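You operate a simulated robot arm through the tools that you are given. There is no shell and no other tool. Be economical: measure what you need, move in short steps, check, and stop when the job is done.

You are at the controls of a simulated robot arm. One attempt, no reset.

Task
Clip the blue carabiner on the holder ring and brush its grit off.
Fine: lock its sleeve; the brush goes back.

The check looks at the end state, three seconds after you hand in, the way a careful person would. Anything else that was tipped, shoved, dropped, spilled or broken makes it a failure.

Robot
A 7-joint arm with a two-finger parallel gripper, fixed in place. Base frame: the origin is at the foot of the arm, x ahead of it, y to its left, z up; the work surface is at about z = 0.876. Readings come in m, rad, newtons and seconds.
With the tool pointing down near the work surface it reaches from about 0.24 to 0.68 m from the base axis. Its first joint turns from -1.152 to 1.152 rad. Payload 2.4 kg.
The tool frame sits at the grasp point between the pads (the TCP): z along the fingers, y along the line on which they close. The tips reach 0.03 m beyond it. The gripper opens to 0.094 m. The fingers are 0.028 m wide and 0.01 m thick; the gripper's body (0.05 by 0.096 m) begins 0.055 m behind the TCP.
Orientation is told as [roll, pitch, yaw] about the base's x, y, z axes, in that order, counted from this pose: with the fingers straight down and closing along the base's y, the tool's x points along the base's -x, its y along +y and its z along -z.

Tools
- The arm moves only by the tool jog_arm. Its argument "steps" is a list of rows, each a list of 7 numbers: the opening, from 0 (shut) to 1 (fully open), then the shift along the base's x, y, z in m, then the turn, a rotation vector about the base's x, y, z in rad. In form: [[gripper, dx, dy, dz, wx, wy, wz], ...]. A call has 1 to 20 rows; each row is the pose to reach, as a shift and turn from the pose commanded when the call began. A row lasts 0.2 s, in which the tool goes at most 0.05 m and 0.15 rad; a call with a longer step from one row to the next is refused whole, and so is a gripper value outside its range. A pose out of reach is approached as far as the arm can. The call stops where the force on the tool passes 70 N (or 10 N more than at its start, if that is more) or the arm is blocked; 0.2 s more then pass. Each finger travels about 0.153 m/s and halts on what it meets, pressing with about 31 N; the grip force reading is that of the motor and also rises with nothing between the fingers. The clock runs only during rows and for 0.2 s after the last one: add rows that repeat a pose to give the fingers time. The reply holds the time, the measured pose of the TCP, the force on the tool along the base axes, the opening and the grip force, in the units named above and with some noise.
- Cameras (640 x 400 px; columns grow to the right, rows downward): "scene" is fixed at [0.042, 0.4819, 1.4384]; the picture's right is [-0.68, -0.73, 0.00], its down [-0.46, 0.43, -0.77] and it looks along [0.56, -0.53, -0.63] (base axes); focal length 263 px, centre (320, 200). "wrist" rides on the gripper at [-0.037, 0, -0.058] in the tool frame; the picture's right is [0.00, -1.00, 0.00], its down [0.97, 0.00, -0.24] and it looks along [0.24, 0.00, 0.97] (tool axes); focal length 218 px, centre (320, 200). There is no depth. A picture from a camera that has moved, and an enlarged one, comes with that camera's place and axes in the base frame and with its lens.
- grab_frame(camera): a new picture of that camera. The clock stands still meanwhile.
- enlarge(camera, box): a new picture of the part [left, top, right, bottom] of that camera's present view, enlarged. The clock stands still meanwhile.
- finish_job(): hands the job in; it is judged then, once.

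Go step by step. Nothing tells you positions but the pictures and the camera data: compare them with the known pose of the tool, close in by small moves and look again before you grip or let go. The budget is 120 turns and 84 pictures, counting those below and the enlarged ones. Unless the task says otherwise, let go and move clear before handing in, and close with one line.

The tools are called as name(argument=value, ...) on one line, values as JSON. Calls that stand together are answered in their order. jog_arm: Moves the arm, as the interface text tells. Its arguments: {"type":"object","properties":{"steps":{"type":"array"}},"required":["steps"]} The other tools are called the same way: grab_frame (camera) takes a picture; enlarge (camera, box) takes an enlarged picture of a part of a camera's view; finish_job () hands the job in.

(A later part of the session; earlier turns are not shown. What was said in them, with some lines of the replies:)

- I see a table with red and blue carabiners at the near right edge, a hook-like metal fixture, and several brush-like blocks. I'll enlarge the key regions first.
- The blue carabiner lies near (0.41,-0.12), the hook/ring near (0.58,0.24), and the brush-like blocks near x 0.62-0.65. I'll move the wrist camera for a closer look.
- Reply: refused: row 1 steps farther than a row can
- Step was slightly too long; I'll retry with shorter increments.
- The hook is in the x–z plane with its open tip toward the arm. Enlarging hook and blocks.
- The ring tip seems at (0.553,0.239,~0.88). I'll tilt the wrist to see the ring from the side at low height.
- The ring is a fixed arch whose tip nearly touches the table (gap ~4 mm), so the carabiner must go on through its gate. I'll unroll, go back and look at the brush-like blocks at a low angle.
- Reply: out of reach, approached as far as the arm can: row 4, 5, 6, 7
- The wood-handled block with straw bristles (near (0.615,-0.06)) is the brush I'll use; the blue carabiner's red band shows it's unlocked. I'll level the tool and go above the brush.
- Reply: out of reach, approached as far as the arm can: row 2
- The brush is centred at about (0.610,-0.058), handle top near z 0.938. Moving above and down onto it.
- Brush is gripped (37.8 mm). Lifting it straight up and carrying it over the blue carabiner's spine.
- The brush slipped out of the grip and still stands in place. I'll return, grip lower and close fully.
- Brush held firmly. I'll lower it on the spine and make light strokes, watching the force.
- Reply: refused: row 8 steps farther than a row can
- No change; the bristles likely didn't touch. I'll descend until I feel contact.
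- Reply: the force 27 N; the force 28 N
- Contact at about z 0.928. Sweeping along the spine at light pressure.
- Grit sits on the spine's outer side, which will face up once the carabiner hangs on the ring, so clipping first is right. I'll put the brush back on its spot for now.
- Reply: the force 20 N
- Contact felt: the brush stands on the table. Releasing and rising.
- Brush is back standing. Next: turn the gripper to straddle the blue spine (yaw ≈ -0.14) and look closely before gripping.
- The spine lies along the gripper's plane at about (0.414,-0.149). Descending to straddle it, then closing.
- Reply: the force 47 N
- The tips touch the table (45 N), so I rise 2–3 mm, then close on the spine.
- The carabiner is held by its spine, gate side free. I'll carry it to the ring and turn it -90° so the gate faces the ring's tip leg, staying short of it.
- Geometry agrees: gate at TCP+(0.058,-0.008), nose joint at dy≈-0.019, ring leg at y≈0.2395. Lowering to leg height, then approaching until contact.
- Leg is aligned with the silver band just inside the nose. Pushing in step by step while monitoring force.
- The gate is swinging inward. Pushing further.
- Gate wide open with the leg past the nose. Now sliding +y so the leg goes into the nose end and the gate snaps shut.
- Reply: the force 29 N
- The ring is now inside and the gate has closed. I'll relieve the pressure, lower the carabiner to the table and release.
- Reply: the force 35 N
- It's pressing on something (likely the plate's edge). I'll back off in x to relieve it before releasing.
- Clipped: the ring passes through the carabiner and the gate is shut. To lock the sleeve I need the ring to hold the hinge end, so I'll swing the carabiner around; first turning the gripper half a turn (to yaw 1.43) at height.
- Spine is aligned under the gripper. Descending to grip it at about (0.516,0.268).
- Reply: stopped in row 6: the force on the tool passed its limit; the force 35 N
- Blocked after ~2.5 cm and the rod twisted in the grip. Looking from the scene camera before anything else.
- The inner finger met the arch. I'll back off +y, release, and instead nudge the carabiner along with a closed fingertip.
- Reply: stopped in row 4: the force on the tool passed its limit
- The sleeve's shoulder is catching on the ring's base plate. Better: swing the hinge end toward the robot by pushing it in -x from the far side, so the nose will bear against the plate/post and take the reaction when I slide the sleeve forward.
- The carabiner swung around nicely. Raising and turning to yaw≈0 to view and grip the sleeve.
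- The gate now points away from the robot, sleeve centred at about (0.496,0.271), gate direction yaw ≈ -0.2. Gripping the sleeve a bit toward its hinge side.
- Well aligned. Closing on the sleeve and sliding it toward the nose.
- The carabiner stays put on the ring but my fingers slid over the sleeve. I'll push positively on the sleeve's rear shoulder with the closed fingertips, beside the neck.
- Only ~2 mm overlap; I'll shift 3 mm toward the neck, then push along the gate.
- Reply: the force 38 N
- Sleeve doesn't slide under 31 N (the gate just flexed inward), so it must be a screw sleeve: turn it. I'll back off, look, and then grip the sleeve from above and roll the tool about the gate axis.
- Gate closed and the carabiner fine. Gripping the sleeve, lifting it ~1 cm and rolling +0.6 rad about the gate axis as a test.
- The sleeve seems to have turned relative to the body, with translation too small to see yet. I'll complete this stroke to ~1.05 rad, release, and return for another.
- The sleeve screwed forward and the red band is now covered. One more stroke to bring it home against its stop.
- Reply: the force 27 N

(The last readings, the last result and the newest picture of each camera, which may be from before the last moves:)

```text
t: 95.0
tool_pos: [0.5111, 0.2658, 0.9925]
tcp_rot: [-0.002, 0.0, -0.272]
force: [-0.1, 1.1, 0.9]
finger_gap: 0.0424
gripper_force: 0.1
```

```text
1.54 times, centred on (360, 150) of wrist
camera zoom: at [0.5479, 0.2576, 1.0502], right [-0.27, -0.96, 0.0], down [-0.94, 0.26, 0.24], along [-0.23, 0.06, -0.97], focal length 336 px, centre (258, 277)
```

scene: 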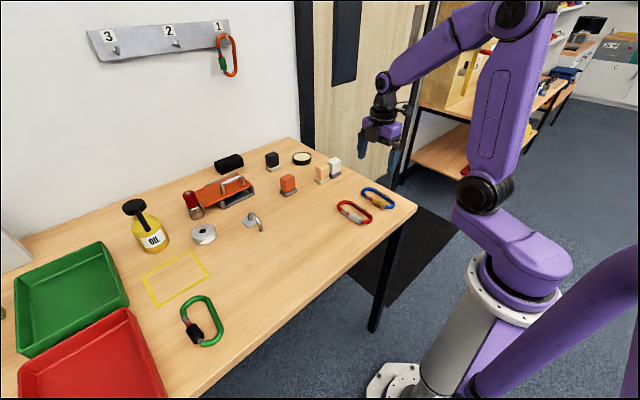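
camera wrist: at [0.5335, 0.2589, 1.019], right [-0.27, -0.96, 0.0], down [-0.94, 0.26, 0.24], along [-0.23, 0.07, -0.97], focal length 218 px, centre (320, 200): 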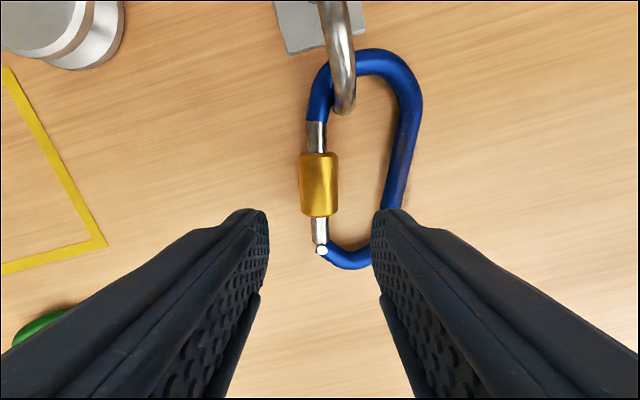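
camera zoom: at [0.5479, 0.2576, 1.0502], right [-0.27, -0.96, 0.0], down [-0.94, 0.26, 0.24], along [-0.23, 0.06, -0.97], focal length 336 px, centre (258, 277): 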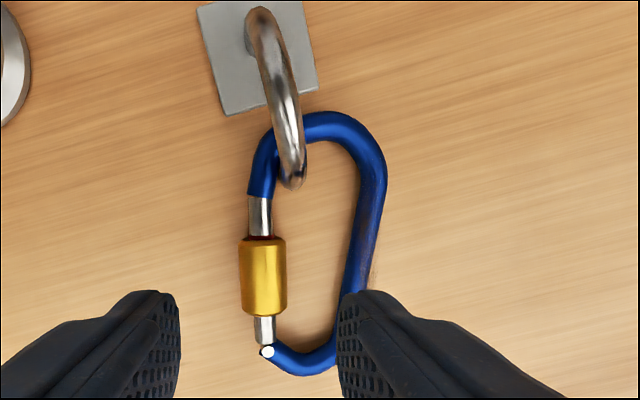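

enlarge(camera="wrist", box=[308, 140, 358, 250])

```text
3.64 times, centred on (333, 195) of wrist
camera zoom: at [0.5479, 0.2576, 1.0502], right [-0.27, -0.96, 0.0], down [-0.94, 0.26, 0.24], along [-0.23, 0.06, -0.97], focal length 794 px, centre (273, 218)
```

zoom: 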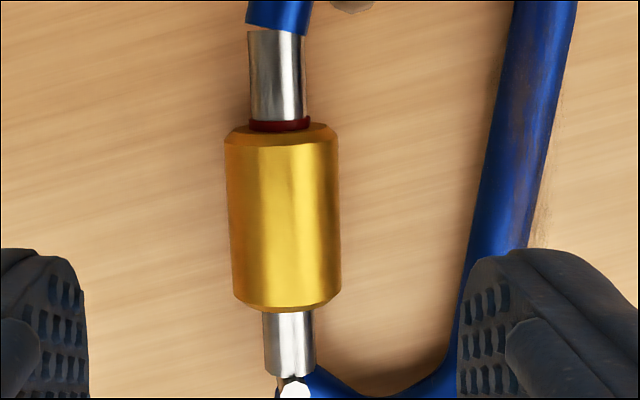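

A thin red line still shows, so it's not quite home. Another stroke, turning a bit further.

jog_arm(steps=[[0.45, -0.002, 0, -0.04, 0, 0, 0], [0.45, -0.002, 0, -0.0785, 0, 0, 0], [0.25, -0.002, 0, -0.0785, 0, 0, 0], [0, -0.002, 0, -0.0785, 0, 0, 0], [0, -0.002, 0, -0.0785, 0, 0, 0], [0, -0.002, 0, -0.0685, 0, 0, 0], [0, -0.003, -0.0038, -0.0688, 0.145, -0.037, 0], [0, -0.0039, -0.0075, -0.0697, 0.29, -0.075, 0], [0, -0.0048, -0.011, -0.0711, 0.436, -0.112, 0], [0, -0.0057, -0.0142, -0.072, 0.581, -0.149, 0], [0, -0.0064, -0.0172, -0.0735, 0.726, -0.187, 0], [0, -0.0071, -0.0198, -0.0753, 0.872, -0.224, 0], [0, -0.0076, -0.0219, -0.0766, 1.017, -0.262, 0], [0, -0.008, -0.0235, -0.0771, 1.16, -0.299, 0], [0, -0.008, -0.0235, -0.0771, 1.16, -0.299, 0]])

enlarge(camera="wrist", box=[260, 60, 420, 320])

```text
t: 98.2
tool_pos: [0.5037, 0.2465, 0.9206]
tcp_rot: [1.209, 0.007, -0.252]
force: [1.5, -2.7, 5.5]
finger_gap: 0.0001
gripper_force: 24.2
```

```text
1.54 times, centred on (340, 190) of wrist
camera zoom: at [0.5264, 0.1858, 0.9389], right [-0.1, -0.34, -0.94], down [-1.0, 0.02, 0.09], along [-0.01, 0.94, -0.34], focal length 336 px, centre (289, 215)
```

zoom: 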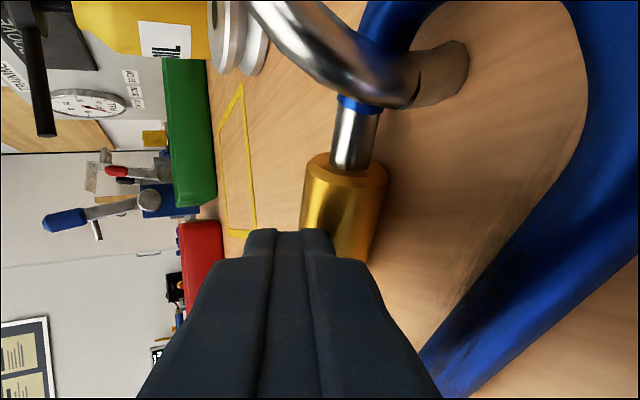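

The fingers slipped off at the end, but no red is visible now. Backing out, untilting and checking from above.

jog_arm(steps=[[0, -0.005, -0.018, 0.01, 0, 0, 0], [0, -0.007, -0.028, 0.03, 0, 0, 0], [0, -0.007, -0.025, 0.05, -0.145, 0.037, 0], [0, -0.006, -0.02, 0.07, -0.29, 0.075, 0], [0.2, -0.004, -0.01, 0.08, -0.436, 0.112, 0], [0.45, -0.002, 0, 0.08, -0.581, 0.149, 0], [0.45, 0, 0.008, 0.08, -0.726, 0.187, 0], [0.45, 0.004, 0.015, 0.08, -0.872, 0.224, 0], [0.45, 0.006, 0.02, 0.08, -1.017, 0.262, 0], [0.45, 0.007, 0.022, 0.075, -1.165, 0.3, 0], [0.45, 0.007, 0.022, 0.075, -1.165, 0.3, 0]])

enlarge(camera="wrist", box=[270, 90, 420, 260])

```text
refused: row 10 steps farther than a row can; nothing moved
```

```text
2.35 times, centred on (345, 175) of wrist
camera zoom: at [0.5264, 0.1858, 0.9389], right [-0.1, -0.34, -0.94], down [-1.0, 0.02, 0.09], along [-0.01, 0.94, -0.34], focal length 514 px, centre (261, 259)
```

zoom: 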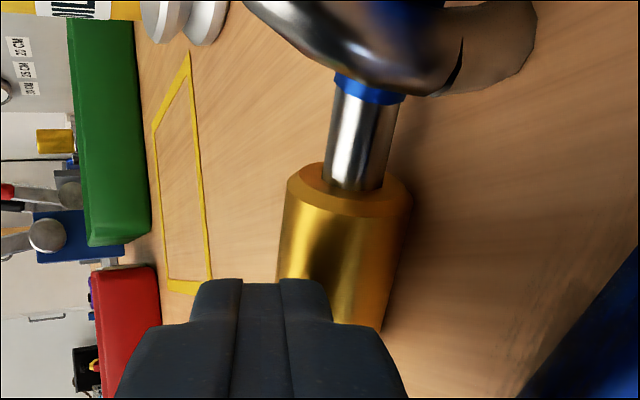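

jog_arm(steps=[[0, -0.005, -0.018, 0.01, 0, 0, 0], [0, -0.007, -0.028, 0.03, 0, 0, 0], [0, -0.007, -0.025, 0.05, -0.14, 0.036, 0], [0, -0.006, -0.02, 0.07, -0.28, 0.072, 0], [0.2, -0.004, -0.01, 0.08, -0.42, 0.108, 0], [0.45, -0.002, 0, 0.08, -0.56, 0.144, 0], [0.45, 0, 0.008, 0.08, -0.7, 0.18, 0], [0.45, 0.004, 0.015, 0.08, -0.84, 0.216, 0], [0.45, 0.006, 0.02, 0.08, -0.98, 0.252, 0], [0.45, 0.007, 0.022, 0.075, -1.12, 0.288, 0], [0.45, 0.007, 0.022, 0.075, -1.165, 0.3, 0], [0.45, 0.007, 0.022, 0.075, -1.165, 0.3, 0]])

enlarge(camera="wrist", box=[270, 60, 430, 260])

```text
t: 100.8
tool_pos: [0.5103, 0.2653, 0.9901]
tcp_rot: [-0.003, 0.0, -0.268]
force: [-0.4, 0.0, 0.5]
finger_gap: 0.0422
gripper_force: 0.1
```

```text
2.00 times, centred on (350, 160) of wrist
camera zoom: at [0.5458, 0.2559, 1.0489], right [-0.27, -0.96, 0.0], down [-0.94, 0.26, 0.24], along [-0.23, 0.06, -0.97], focal length 436 px, centre (260, 280)
```

zoom: 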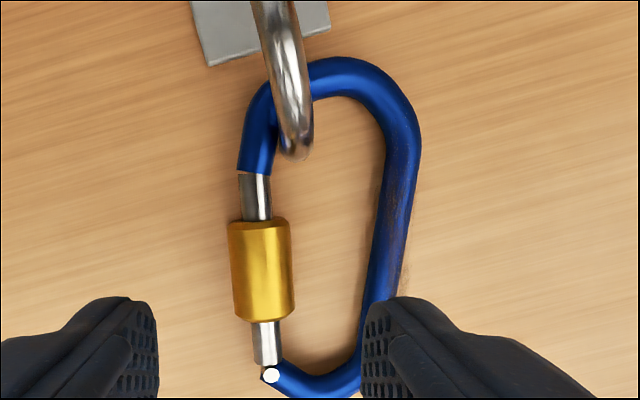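

Red band is covered now and the sleeve advanced further. One more gentle stroke with less lift to seat it fully.

jog_arm(steps=[[0.45, 0.001, -0.0013, -0.04, 0, 0, 0.05], [0.45, 0.001, -0.0013, -0.0765, 0, 0, 0.05], [0.25, 0.001, -0.0013, -0.0765, 0, 0, 0.05], [0, 0.001, -0.0013, -0.0765, 0, 0, 0.05], [0, 0.001, -0.0013, -0.0765, 0, 0, 0.05], [0, 0.001, -0.0013, -0.0715, 0, 0, 0.05], [0, 0.0002, -0.0051, -0.0713, 0.145, -0.033, 0.05], [0, -0.0006, -0.0089, -0.0715, 0.29, -0.066, 0.05], [0, -0.0013, -0.0124, -0.0721, 0.436, -0.098, 0.05], [0, -0.002, -0.0157, -0.0735, 0.581, -0.13, 0.05], [0, -0.0025, -0.0187, -0.0753, 0.726, -0.163, 0.05], [0, -0.003, -0.0213, -0.0765, 0.872, -0.196, 0.05], [0, -0.0034, -0.0235, -0.0785, 0.99, -0.222, 0.05], [0, -0.0034, -0.0235, -0.0785, 0.99, -0.222, 0.05]])

jog_arm(steps=[[0.2, 0, 0, 0, 0, 0, 0], [0.32, 0, 0, 0, 0, 0, 0], [0.32, -0.003, -0.014, 0.011, 0, 0, 0], [0.32, -0.006, -0.028, 0.022, 0, 0, 0], [0.4, -0.005, -0.022, 0.035, -0.145, 0.033, 0], [0.45, -0.004, -0.017, 0.05, -0.29, 0.066, 0], [0.45, -0.002, -0.01, 0.065, -0.436, 0.098, 0], [0.45, 0, 0, 0.075, -0.581, 0.13, 0], [0.45, 0.002, 0.01, 0.077, -0.726, 0.163, 0], [0.45, 0.004, 0.02, 0.078, -0.872, 0.196, 0], [0.45, 0.004, 0.022, 0.078, -0.99, 0.222, 0], [0.45, 0.004, 0.022, 0.078, -0.99, 0.222, 0]])

enlarge(camera="wrist", box=[270, 60, 430, 260])

```text
t: 103.7
tool_pos: [0.5063, 0.2342, 0.9124]
tcp_rot: [1.002, 0.022, -0.21]
force: [-14.6, -11.2, 21.3]
finger_gap: 0.0199
gripper_force: 24.0
stopped in row 14: the force on the tool passed its limit (the readings are from after the stop); the commanded pose is now the measured one
```

```text
t: 106.3
tool_pos: [0.5126, 0.2574, 0.9888]
tcp_rot: [-0.013, 0.02, -0.237]
force: [0.1, 1.0, 0.2]
finger_gap: 0.0422
gripper_force: 0.0
```

```text
2.00 times, centred on (350, 160) of wrist
camera zoom: at [0.55, 0.2502, 1.0455], right [-0.23, -0.97, 0.01], down [-0.94, 0.23, 0.26], along [-0.25, 0.05, -0.97], focal length 436 px, centre (260, 280)
```

zoom: 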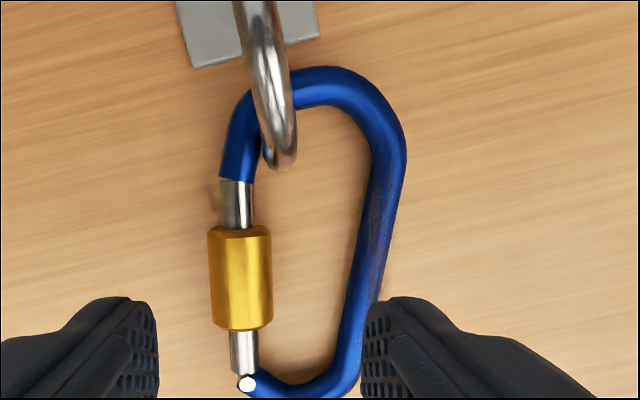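

Sleeve is at its stop with the red band hidden: locked. Now I'll fetch the brush: straighten the tool, travel and turn to yaw 1.57 above it.

jog_arm(steps=[[0.7, 0, -0.01, 0.03, 0.008, -0.0225, 0], [1, 0, -0.02, 0.06, 0.008, -0.0225, 0], [1, 0, -0.02, 0.06, 0.008, -0.0225, 0]])

jog_arm(steps=[[1, 0.005, -0.02, 0, 0, 0, 0.14], [1, 0.012, -0.04, 0, 0, 0, 0.28], [1, 0.02, -0.06, 0, 0, 0, 0.42], [1, 0.027, -0.08, 0, 0, 0, 0.56], [1, 0.034, -0.1, 0, 0, 0, 0.7], [1, 0.041, -0.12, 0, 0, 0, 0.84], [1, 0.048, -0.145, 0, 0, 0, 0.98], [1, 0.055, -0.17, 0, 0, 0, 1.12], [1, 0.062, -0.195, 0, 0, 0, 1.26], [1, 0.07, -0.22, 0, 0, 0, 1.4], [1, 0.08, -0.25, 0, 0, 0, 1.54], [1, 0.09, -0.275, 0, 0, 0, 1.68], [1, 0.098, -0.293, -0.01, 0, 0, 1.808], [1, 0.098, -0.293, -0.02, 0, 0, 1.808]])

grab_frame(camera="wrist")

```text
t: 107.1
tool_pos: [0.5104, 0.2393, 1.0481]
tcp_rot: [0.002, 0.001, -0.234]
force: [0.0, 0.3, -0.9]
finger_gap: 0.0938
gripper_force: 0.0
```

```text
t: 110.1
tool_pos: [0.6083, -0.0549, 1.0303]
tcp_rot: [0.001, 0.0, 1.575]
force: [-1.0, -0.4, -0.1]
finger_gap: 0.094
gripper_force: 0.0
```

```text
5 pictures are left
camera wrist: at [0.6082, -0.0171, 1.0883], right [1.0, 0.0, 0.0], down [0.0, -0.97, 0.24], along [0.0, -0.24, -0.97], focal length 218 px, centre (320, 200)
```

wrist: 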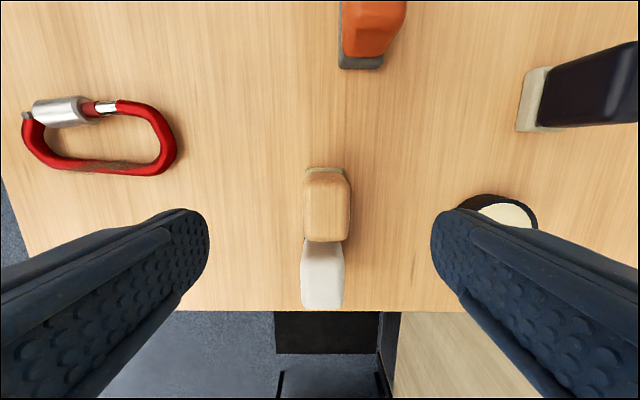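

Brush is in place at (0.612,-0.056). Gripping it a bit lower and lifting.

jog_arm(steps=[[1, 0.004, -0.001, -0.04, 0, 0, 0], [1, 0.004, -0.001, -0.08, 0, 0, 0], [1, 0.004, -0.001, -0.105, 0, 0, 0], [1, 0.004, -0.001, -0.114, 0, 0, 0], [0.6, 0.004, -0.001, -0.114, 0, 0, 0], [0.2, 0.004, -0.001, -0.114, 0, 0, 0], [0, 0.004, -0.001, -0.114, 0, 0, 0], [0, 0.004, -0.001, -0.114, 0, 0, 0], [0, 0.004, -0.001, -0.114, 0, 0, 0]])

jog_arm(steps=[[0, 0, 0, 0.01, 0, 0, 0], [0, 0, 0, 0.04, 0, 0, 0], [0, -0.01, 0.02, 0.07, 0, 0, 0], [0, -0.03, 0.06, 0.07, 0, 0, 0], [0, -0.05, 0.1, 0.07, 0, 0, 0], [0, -0.07, 0.14, 0.07, 0, 0, 0], [0, -0.08, 0.18, 0.07, 0, 0, 0], [0, -0.09, 0.22, 0.07, 0, 0, 0], [0, -0.095, 0.25, 0.07, 0, 0, 0], [0, -0.099, 0.268, 0.05, 0, 0, 0], [0, -0.099, 0.268, 0.03, 0, 0, 0], [0, -0.099, 0.268, 0.03, 0, 0, 0]])

```text
t: 112.1
tool_pos: [0.6114, -0.0561, 0.9166]
tcp_rot: [0.002, 0.0, 1.574]
force: [0.1, 0.1, 0.5]
finger_gap: 0.0378
gripper_force: 31.6
```

```text
t: 114.7
tool_pos: [0.5135, 0.2127, 0.947]
tcp_rot: [0.001, 0.0, 1.573]
force: [-0.3, 0.5, -0.5]
finger_gap: 0.0377
gripper_force: 31.0
```

Brush held over the spine; lowering to contact.

jog_arm(steps=[[0, 0, 0, -0.012, 0, 0, 0], [0, 0, 0, -0.018, 0, 0, 0], [0, 0, 0, -0.02, 0, 0, 0]])

jog_arm(steps=[[0, 0, 0, -0.0015, 0, 0, 0], [0, 0, 0, -0.0015, 0, 0, 0]])

```text
t: 115.5
tool_pos: [0.513, 0.2122, 0.9289]
tcp_rot: [-0.001, -0.002, 1.573]
force: [-5.6, -3.6, 19.0]
finger_gap: 0.0379
gripper_force: 31.3
```

```text
t: 116.1
tool_pos: [0.5138, 0.2124, 0.9265]
tcp_rot: [-0.002, -0.002, 1.574]
force: [-5.1, -2.7, 26.6]
finger_gap: 0.038
gripper_force: 30.8
```

jog_arm(steps=[[0, 0.009, -0.0042, 0, 0, 0, 0], [0, 0.018, -0.0084, 0, 0, 0, 0], [0, 0.009, -0.0042, 0, 0, 0, 0], [0, 0, 0, 0, 0, 0, 0], [0, -0.009, 0.0042, 0, 0, 0, 0], [0, -0.018, 0.0084, 0, 0, 0, 0], [0, -0.027, 0.0126, 0, 0, 0, 0], [0, -0.018, 0.0084, 0, 0, 0, 0], [0, -0.009, 0.0042, -0.001, 0, 0, 0], [0, 0, 0, -0.001, 0, 0, 0], [0, 0.009, -0.0042, -0.001, 0, 0, 0], [0, 0.018, -0.0084, -0.001, 0, 0, 0], [0, 0.009, -0.0042, -0.001, 0, 0, 0], [0, 0, 0, -0.001, 0, 0, 0], [0, -0.009, 0.0042, -0.001, 0, 0, 0], [0, -0.018, 0.0084, -0.001, 0, 0, 0], [0, -0.027, 0.0126, -0.001, 0, 0, 0], [0, -0.013, 0.006, -0.001, 0, 0, 0], [0, 0, 0, -0.001, 0, 0, 0]])

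jog_arm(steps=[[0, 0, 0, 0.03, 0, 0, 0], [0, 0, -0.03, 0.06, 0, 0, 0], [0, 0, -0.07, 0.07, 0, 0, 0], [0, 0, -0.09, 0.07, 0, 0, 0]])

enlarge(camera="scene", box=[230, 195, 310, 265])

```text
t: 120.1
tool_pos: [0.5126, 0.2135, 0.9246]
tcp_rot: [0.002, -0.001, 1.575]
force: [-7.7, 3.8, 20.5]
finger_gap: 0.0376
gripper_force: 30.9
```

```text
t: 121.1
tool_pos: [0.5147, 0.1209, 0.995]
tcp_rot: [0.003, 0.0, 1.576]
force: [-0.8, -0.9, -0.8]
finger_gap: 0.0378
gripper_force: 30.7
```

```text
5.71 times, centred on (270, 230) of scene
camera zoom: at [0.042, 0.4819, 1.4384], right [-0.68, -0.73, 0.0], down [-0.46, 0.43, -0.77], along [0.56, -0.53, -0.63], focal length 1505 px, centre (606, 29)
```

zoom: 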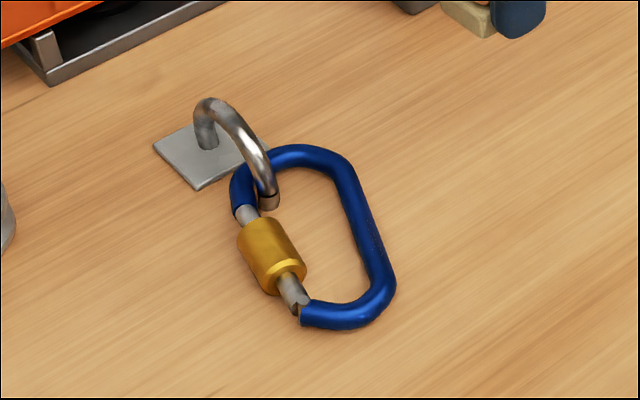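

Most grit is gone now that it's on the ring; only a small trace remains near the hinge side of the spine. Another round of strokes there.

jog_arm(steps=[[0, 0, 0.04, 0, 0, 0, 0], [0, -0.01, 0.08, -0.01, 0, 0, 0], [0, -0.0147, 0.096, -0.045, 0, 0, 0], [0, -0.0147, 0.096, -0.066, 0, 0, 0], [0, -0.0147, 0.096, -0.0708, 0, 0, 0], [0, -0.0247, 0.1005, -0.0708, 0, 0, 0], [0, -0.0347, 0.105, -0.0708, 0, 0, 0], [0, -0.0247, 0.1005, -0.0712, 0, 0, 0], [0, -0.0147, 0.096, -0.0712, 0, 0, 0], [0, -0.0047, 0.0915, -0.0712, 0, 0, 0], [0, 0.0053, 0.087, -0.0712, 0, 0, 0], [0, -0.0047, 0.0915, -0.0712, 0, 0, 0], [0, -0.0147, 0.096, -0.0716, 0, 0, 0], [0, -0.0247, 0.1005, -0.0716, 0, 0, 0], [0, -0.0347, 0.105, -0.0716, 0, 0, 0], [0, -0.0247, 0.1005, -0.0716, 0, 0, 0], [0, -0.0147, 0.096, -0.0716, 0, 0, 0], [0, -0.0047, 0.0915, -0.0716, 0, 0, 0], [0, 0.0053, 0.087, -0.0716, 0, 0, 0]])

jog_arm(steps=[[0, -0.01, 0.0045, 0, 0, 0, 0], [0, -0.02, 0.009, 0, 0, 0, 0], [0, -0.03, 0.0135, 0, 0, 0, 0], [0, -0.04, 0.018, 0, 0, 0, 0], [0, -0.025, 0.01, 0, 0, 0, 0], [0, -0.01, 0.0045, 0, 0, 0, 0], [0, -0.01, 0.0045, 0.03, 0, 0, 0], [0, -0.01, -0.03, 0.06, 0, 0, 0], [0, -0.01, -0.07, 0.07, 0, 0, 0], [0, -0.01, -0.09, 0.07, 0, 0, 0]])

enlarge(camera="scene", box=[245, 205, 305, 260])

```text
t: 125.1
tool_pos: [0.5205, 0.2075, 0.923]
tcp_rot: [-0.002, 0.001, 1.571]
force: [-4.6, 2.2, 11.3]
finger_gap: 0.0378
gripper_force: 31.1
```

```text
t: 127.3
tool_pos: [0.5074, 0.1174, 0.992]
tcp_rot: [0.001, 0.001, 1.574]
force: [0.0, 0.5, -1.7]
finger_gap: 0.0378
gripper_force: 30.8
```

```text
7.27 times, centred on (275, 232) of scene
camera zoom: at [0.042, 0.4819, 1.4384], right [-0.68, -0.73, 0.0], down [-0.46, 0.43, -0.77], along [0.56, -0.53, -0.63], focal length 1915 px, centre (647, -36)
```

zoom: 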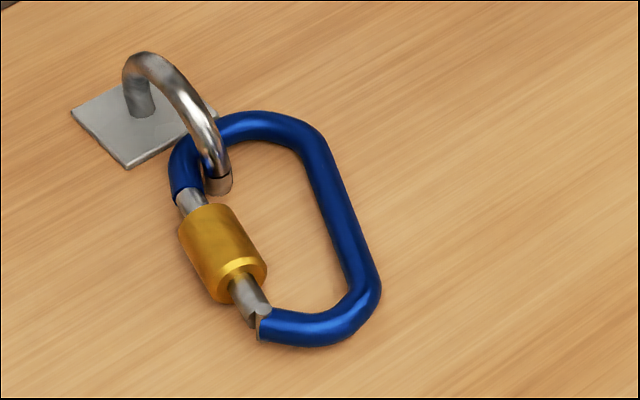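

The spine is clean. Returning the brush to its spot at (0.6115,-0.056), descending until contact.

jog_arm(steps=[[0, 0.005, -0.04, 0.01, 0, 0, 0], [0, 0.015, -0.08, 0.01, 0, 0, 0], [0, 0.045, -0.115, 0.01, 0, 0, 0], [0, 0.08, -0.145, 0.01, 0, 0, 0], [0, 0.104, -0.173, 0.0, 0, 0, 0], [0, 0.104, -0.1735, -0.04, 0, 0, 0], [0, 0.104, -0.1735, -0.065, 0, 0, 0], [0, 0.104, -0.1735, -0.075, 0, 0, 0], [0, 0.104, -0.1735, -0.075, 0, 0, 0]])

jog_arm(steps=[[0, 0, 0, -0.002, 0, 0, 0], [0, 0, 0, -0.002, 0, 0, 0]])

```text
t: 129.3
tool_pos: [0.6146, -0.0544, 0.9161]
tcp_rot: [0.0, 0.0, 1.575]
force: [-0.4, 0.5, -1.7]
finger_gap: 0.0378
gripper_force: 30.8
```

```text
t: 129.9
tool_pos: [0.6149, -0.0548, 0.9144]
tcp_rot: [0.003, 0.0, 1.573]
force: [-0.2, 0.2, -1.3]
finger_gap: 0.0379
gripper_force: 31.6
```

jog_arm(steps=[[0, -0.003, -0.001, 0, 0, 0, 0], [0, -0.003, -0.001, -0.0015, 0, 0, 0], [0, -0.003, -0.001, -0.0015, 0, 0, 0]])

jog_arm(steps=[[0, 0, 0, -0.0015, 0, 0, 0], [0, 0, 0, -0.0015, 0, 0, 0]])

```text
t: 130.7
tool_pos: [0.6113, -0.0558, 0.9132]
tcp_rot: [0.002, 0.0, 1.576]
force: [0.1, 0.4, -1.5]
finger_gap: 0.038
gripper_force: 30.9
```

```text
t: 131.3
tool_pos: [0.6099, -0.0551, 0.9124]
tcp_rot: [0.001, 0.0, 1.574]
force: [0.3, -0.2, -0.7]
finger_gap: 0.0378
gripper_force: 31.2
```

jog_arm(steps=[[0, 0, 0, -0.0015, 0, 0, 0], [0, 0, 0, -0.0015, 0, 0, 0]])

```text
t: 131.9
tool_pos: [0.61, -0.0558, 0.9104]
tcp_rot: [0.002, 0.002, 1.574]
force: [-0.4, 1.1, -0.3]
finger_gap: 0.038
gripper_force: 31.6
```

jog_arm(steps=[[0, 0, 0, -0.0015, 0, 0, 0], [0, 0, 0, -0.0015, 0, 0, 0]])

enlarge(camera="scene", box=[295, 150, 355, 200])

```text
t: 132.5
tool_pos: [0.6111, -0.0547, 0.9096]
tcp_rot: [0.0, 0.001, 1.575]
force: [-0.1, -0.2, 3.5]
finger_gap: 0.0375
gripper_force: 31.3
```

```text
8.00 times, centred on (325, 175) of scene
camera zoom: at [0.0419, 0.4819, 1.4384], right [-0.68, -0.73, 0.0], down [-0.46, 0.43, -0.77], along [0.56, -0.53, -0.63], focal length 2106 px, centre (280, 400)
```

zoom: 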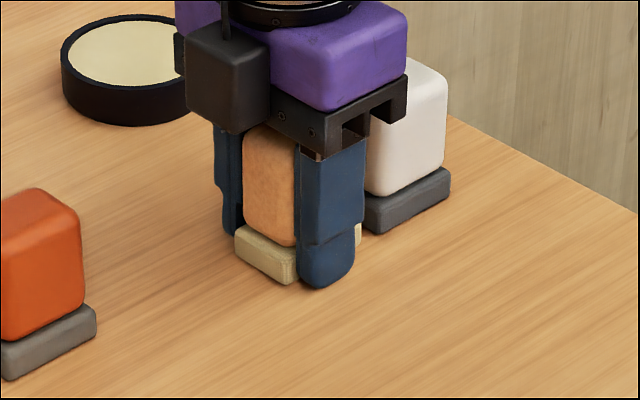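

Contact reached; the pad is on the table. Releasing and rising clear.

jog_arm(steps=[[0.2, 0, 0, 0, 0, 0, 0], [0.5, 0, 0, 0, 0, 0, 0], [0.8, 0, 0, 0, 0, 0, 0], [1, 0, 0, 0, 0, 0, 0], [1, 0, 0, 0, 0, 0, 0], [1, 0, 0, 0.03, 0, 0, 0], [1, 0, 0, 0.07, 0, 0, 0], [1, -0.03, 0, 0.1, 0, 0, 0], [1, -0.07, 0, 0.13, 0, 0, 0], [1, -0.11, 0, 0.15, 0, 0, 0], [1, -0.14, 0, 0.17, 0, 0, 0], [1, -0.14, 0, 0.17, 0, 0, 0]])

grab_frame(camera="scene")

```text
t: 135.1
tool_pos: [0.4694, -0.0533, 1.0815]
tcp_rot: [0.002, 0.001, 1.574]
force: [0.6, 0.7, 0.5]
finger_gap: 0.0943
gripper_force: 0.1
```

```text
1 pictures are left
```

scene: 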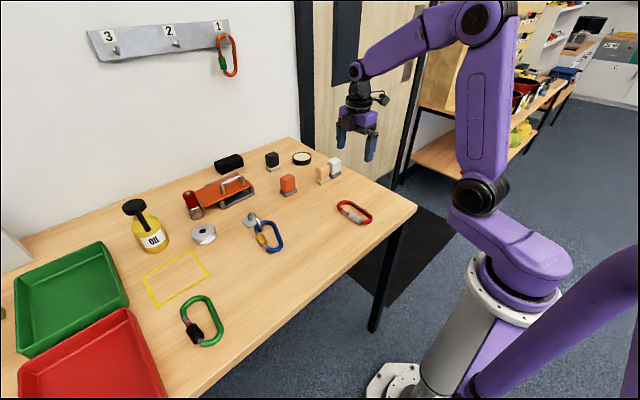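

Everything stands in place: the carabiner is on the ring, clean and locked, the brush is back, and the arm is clear. Handing in.

finish_job()

```text
The job is handed in.
```

The blue carabiner is clipped on the holder ring with its grit brushed off and its sleeve screwed until the red band was hidden. The brush is back in its place, with nothing else moved in the last picture.
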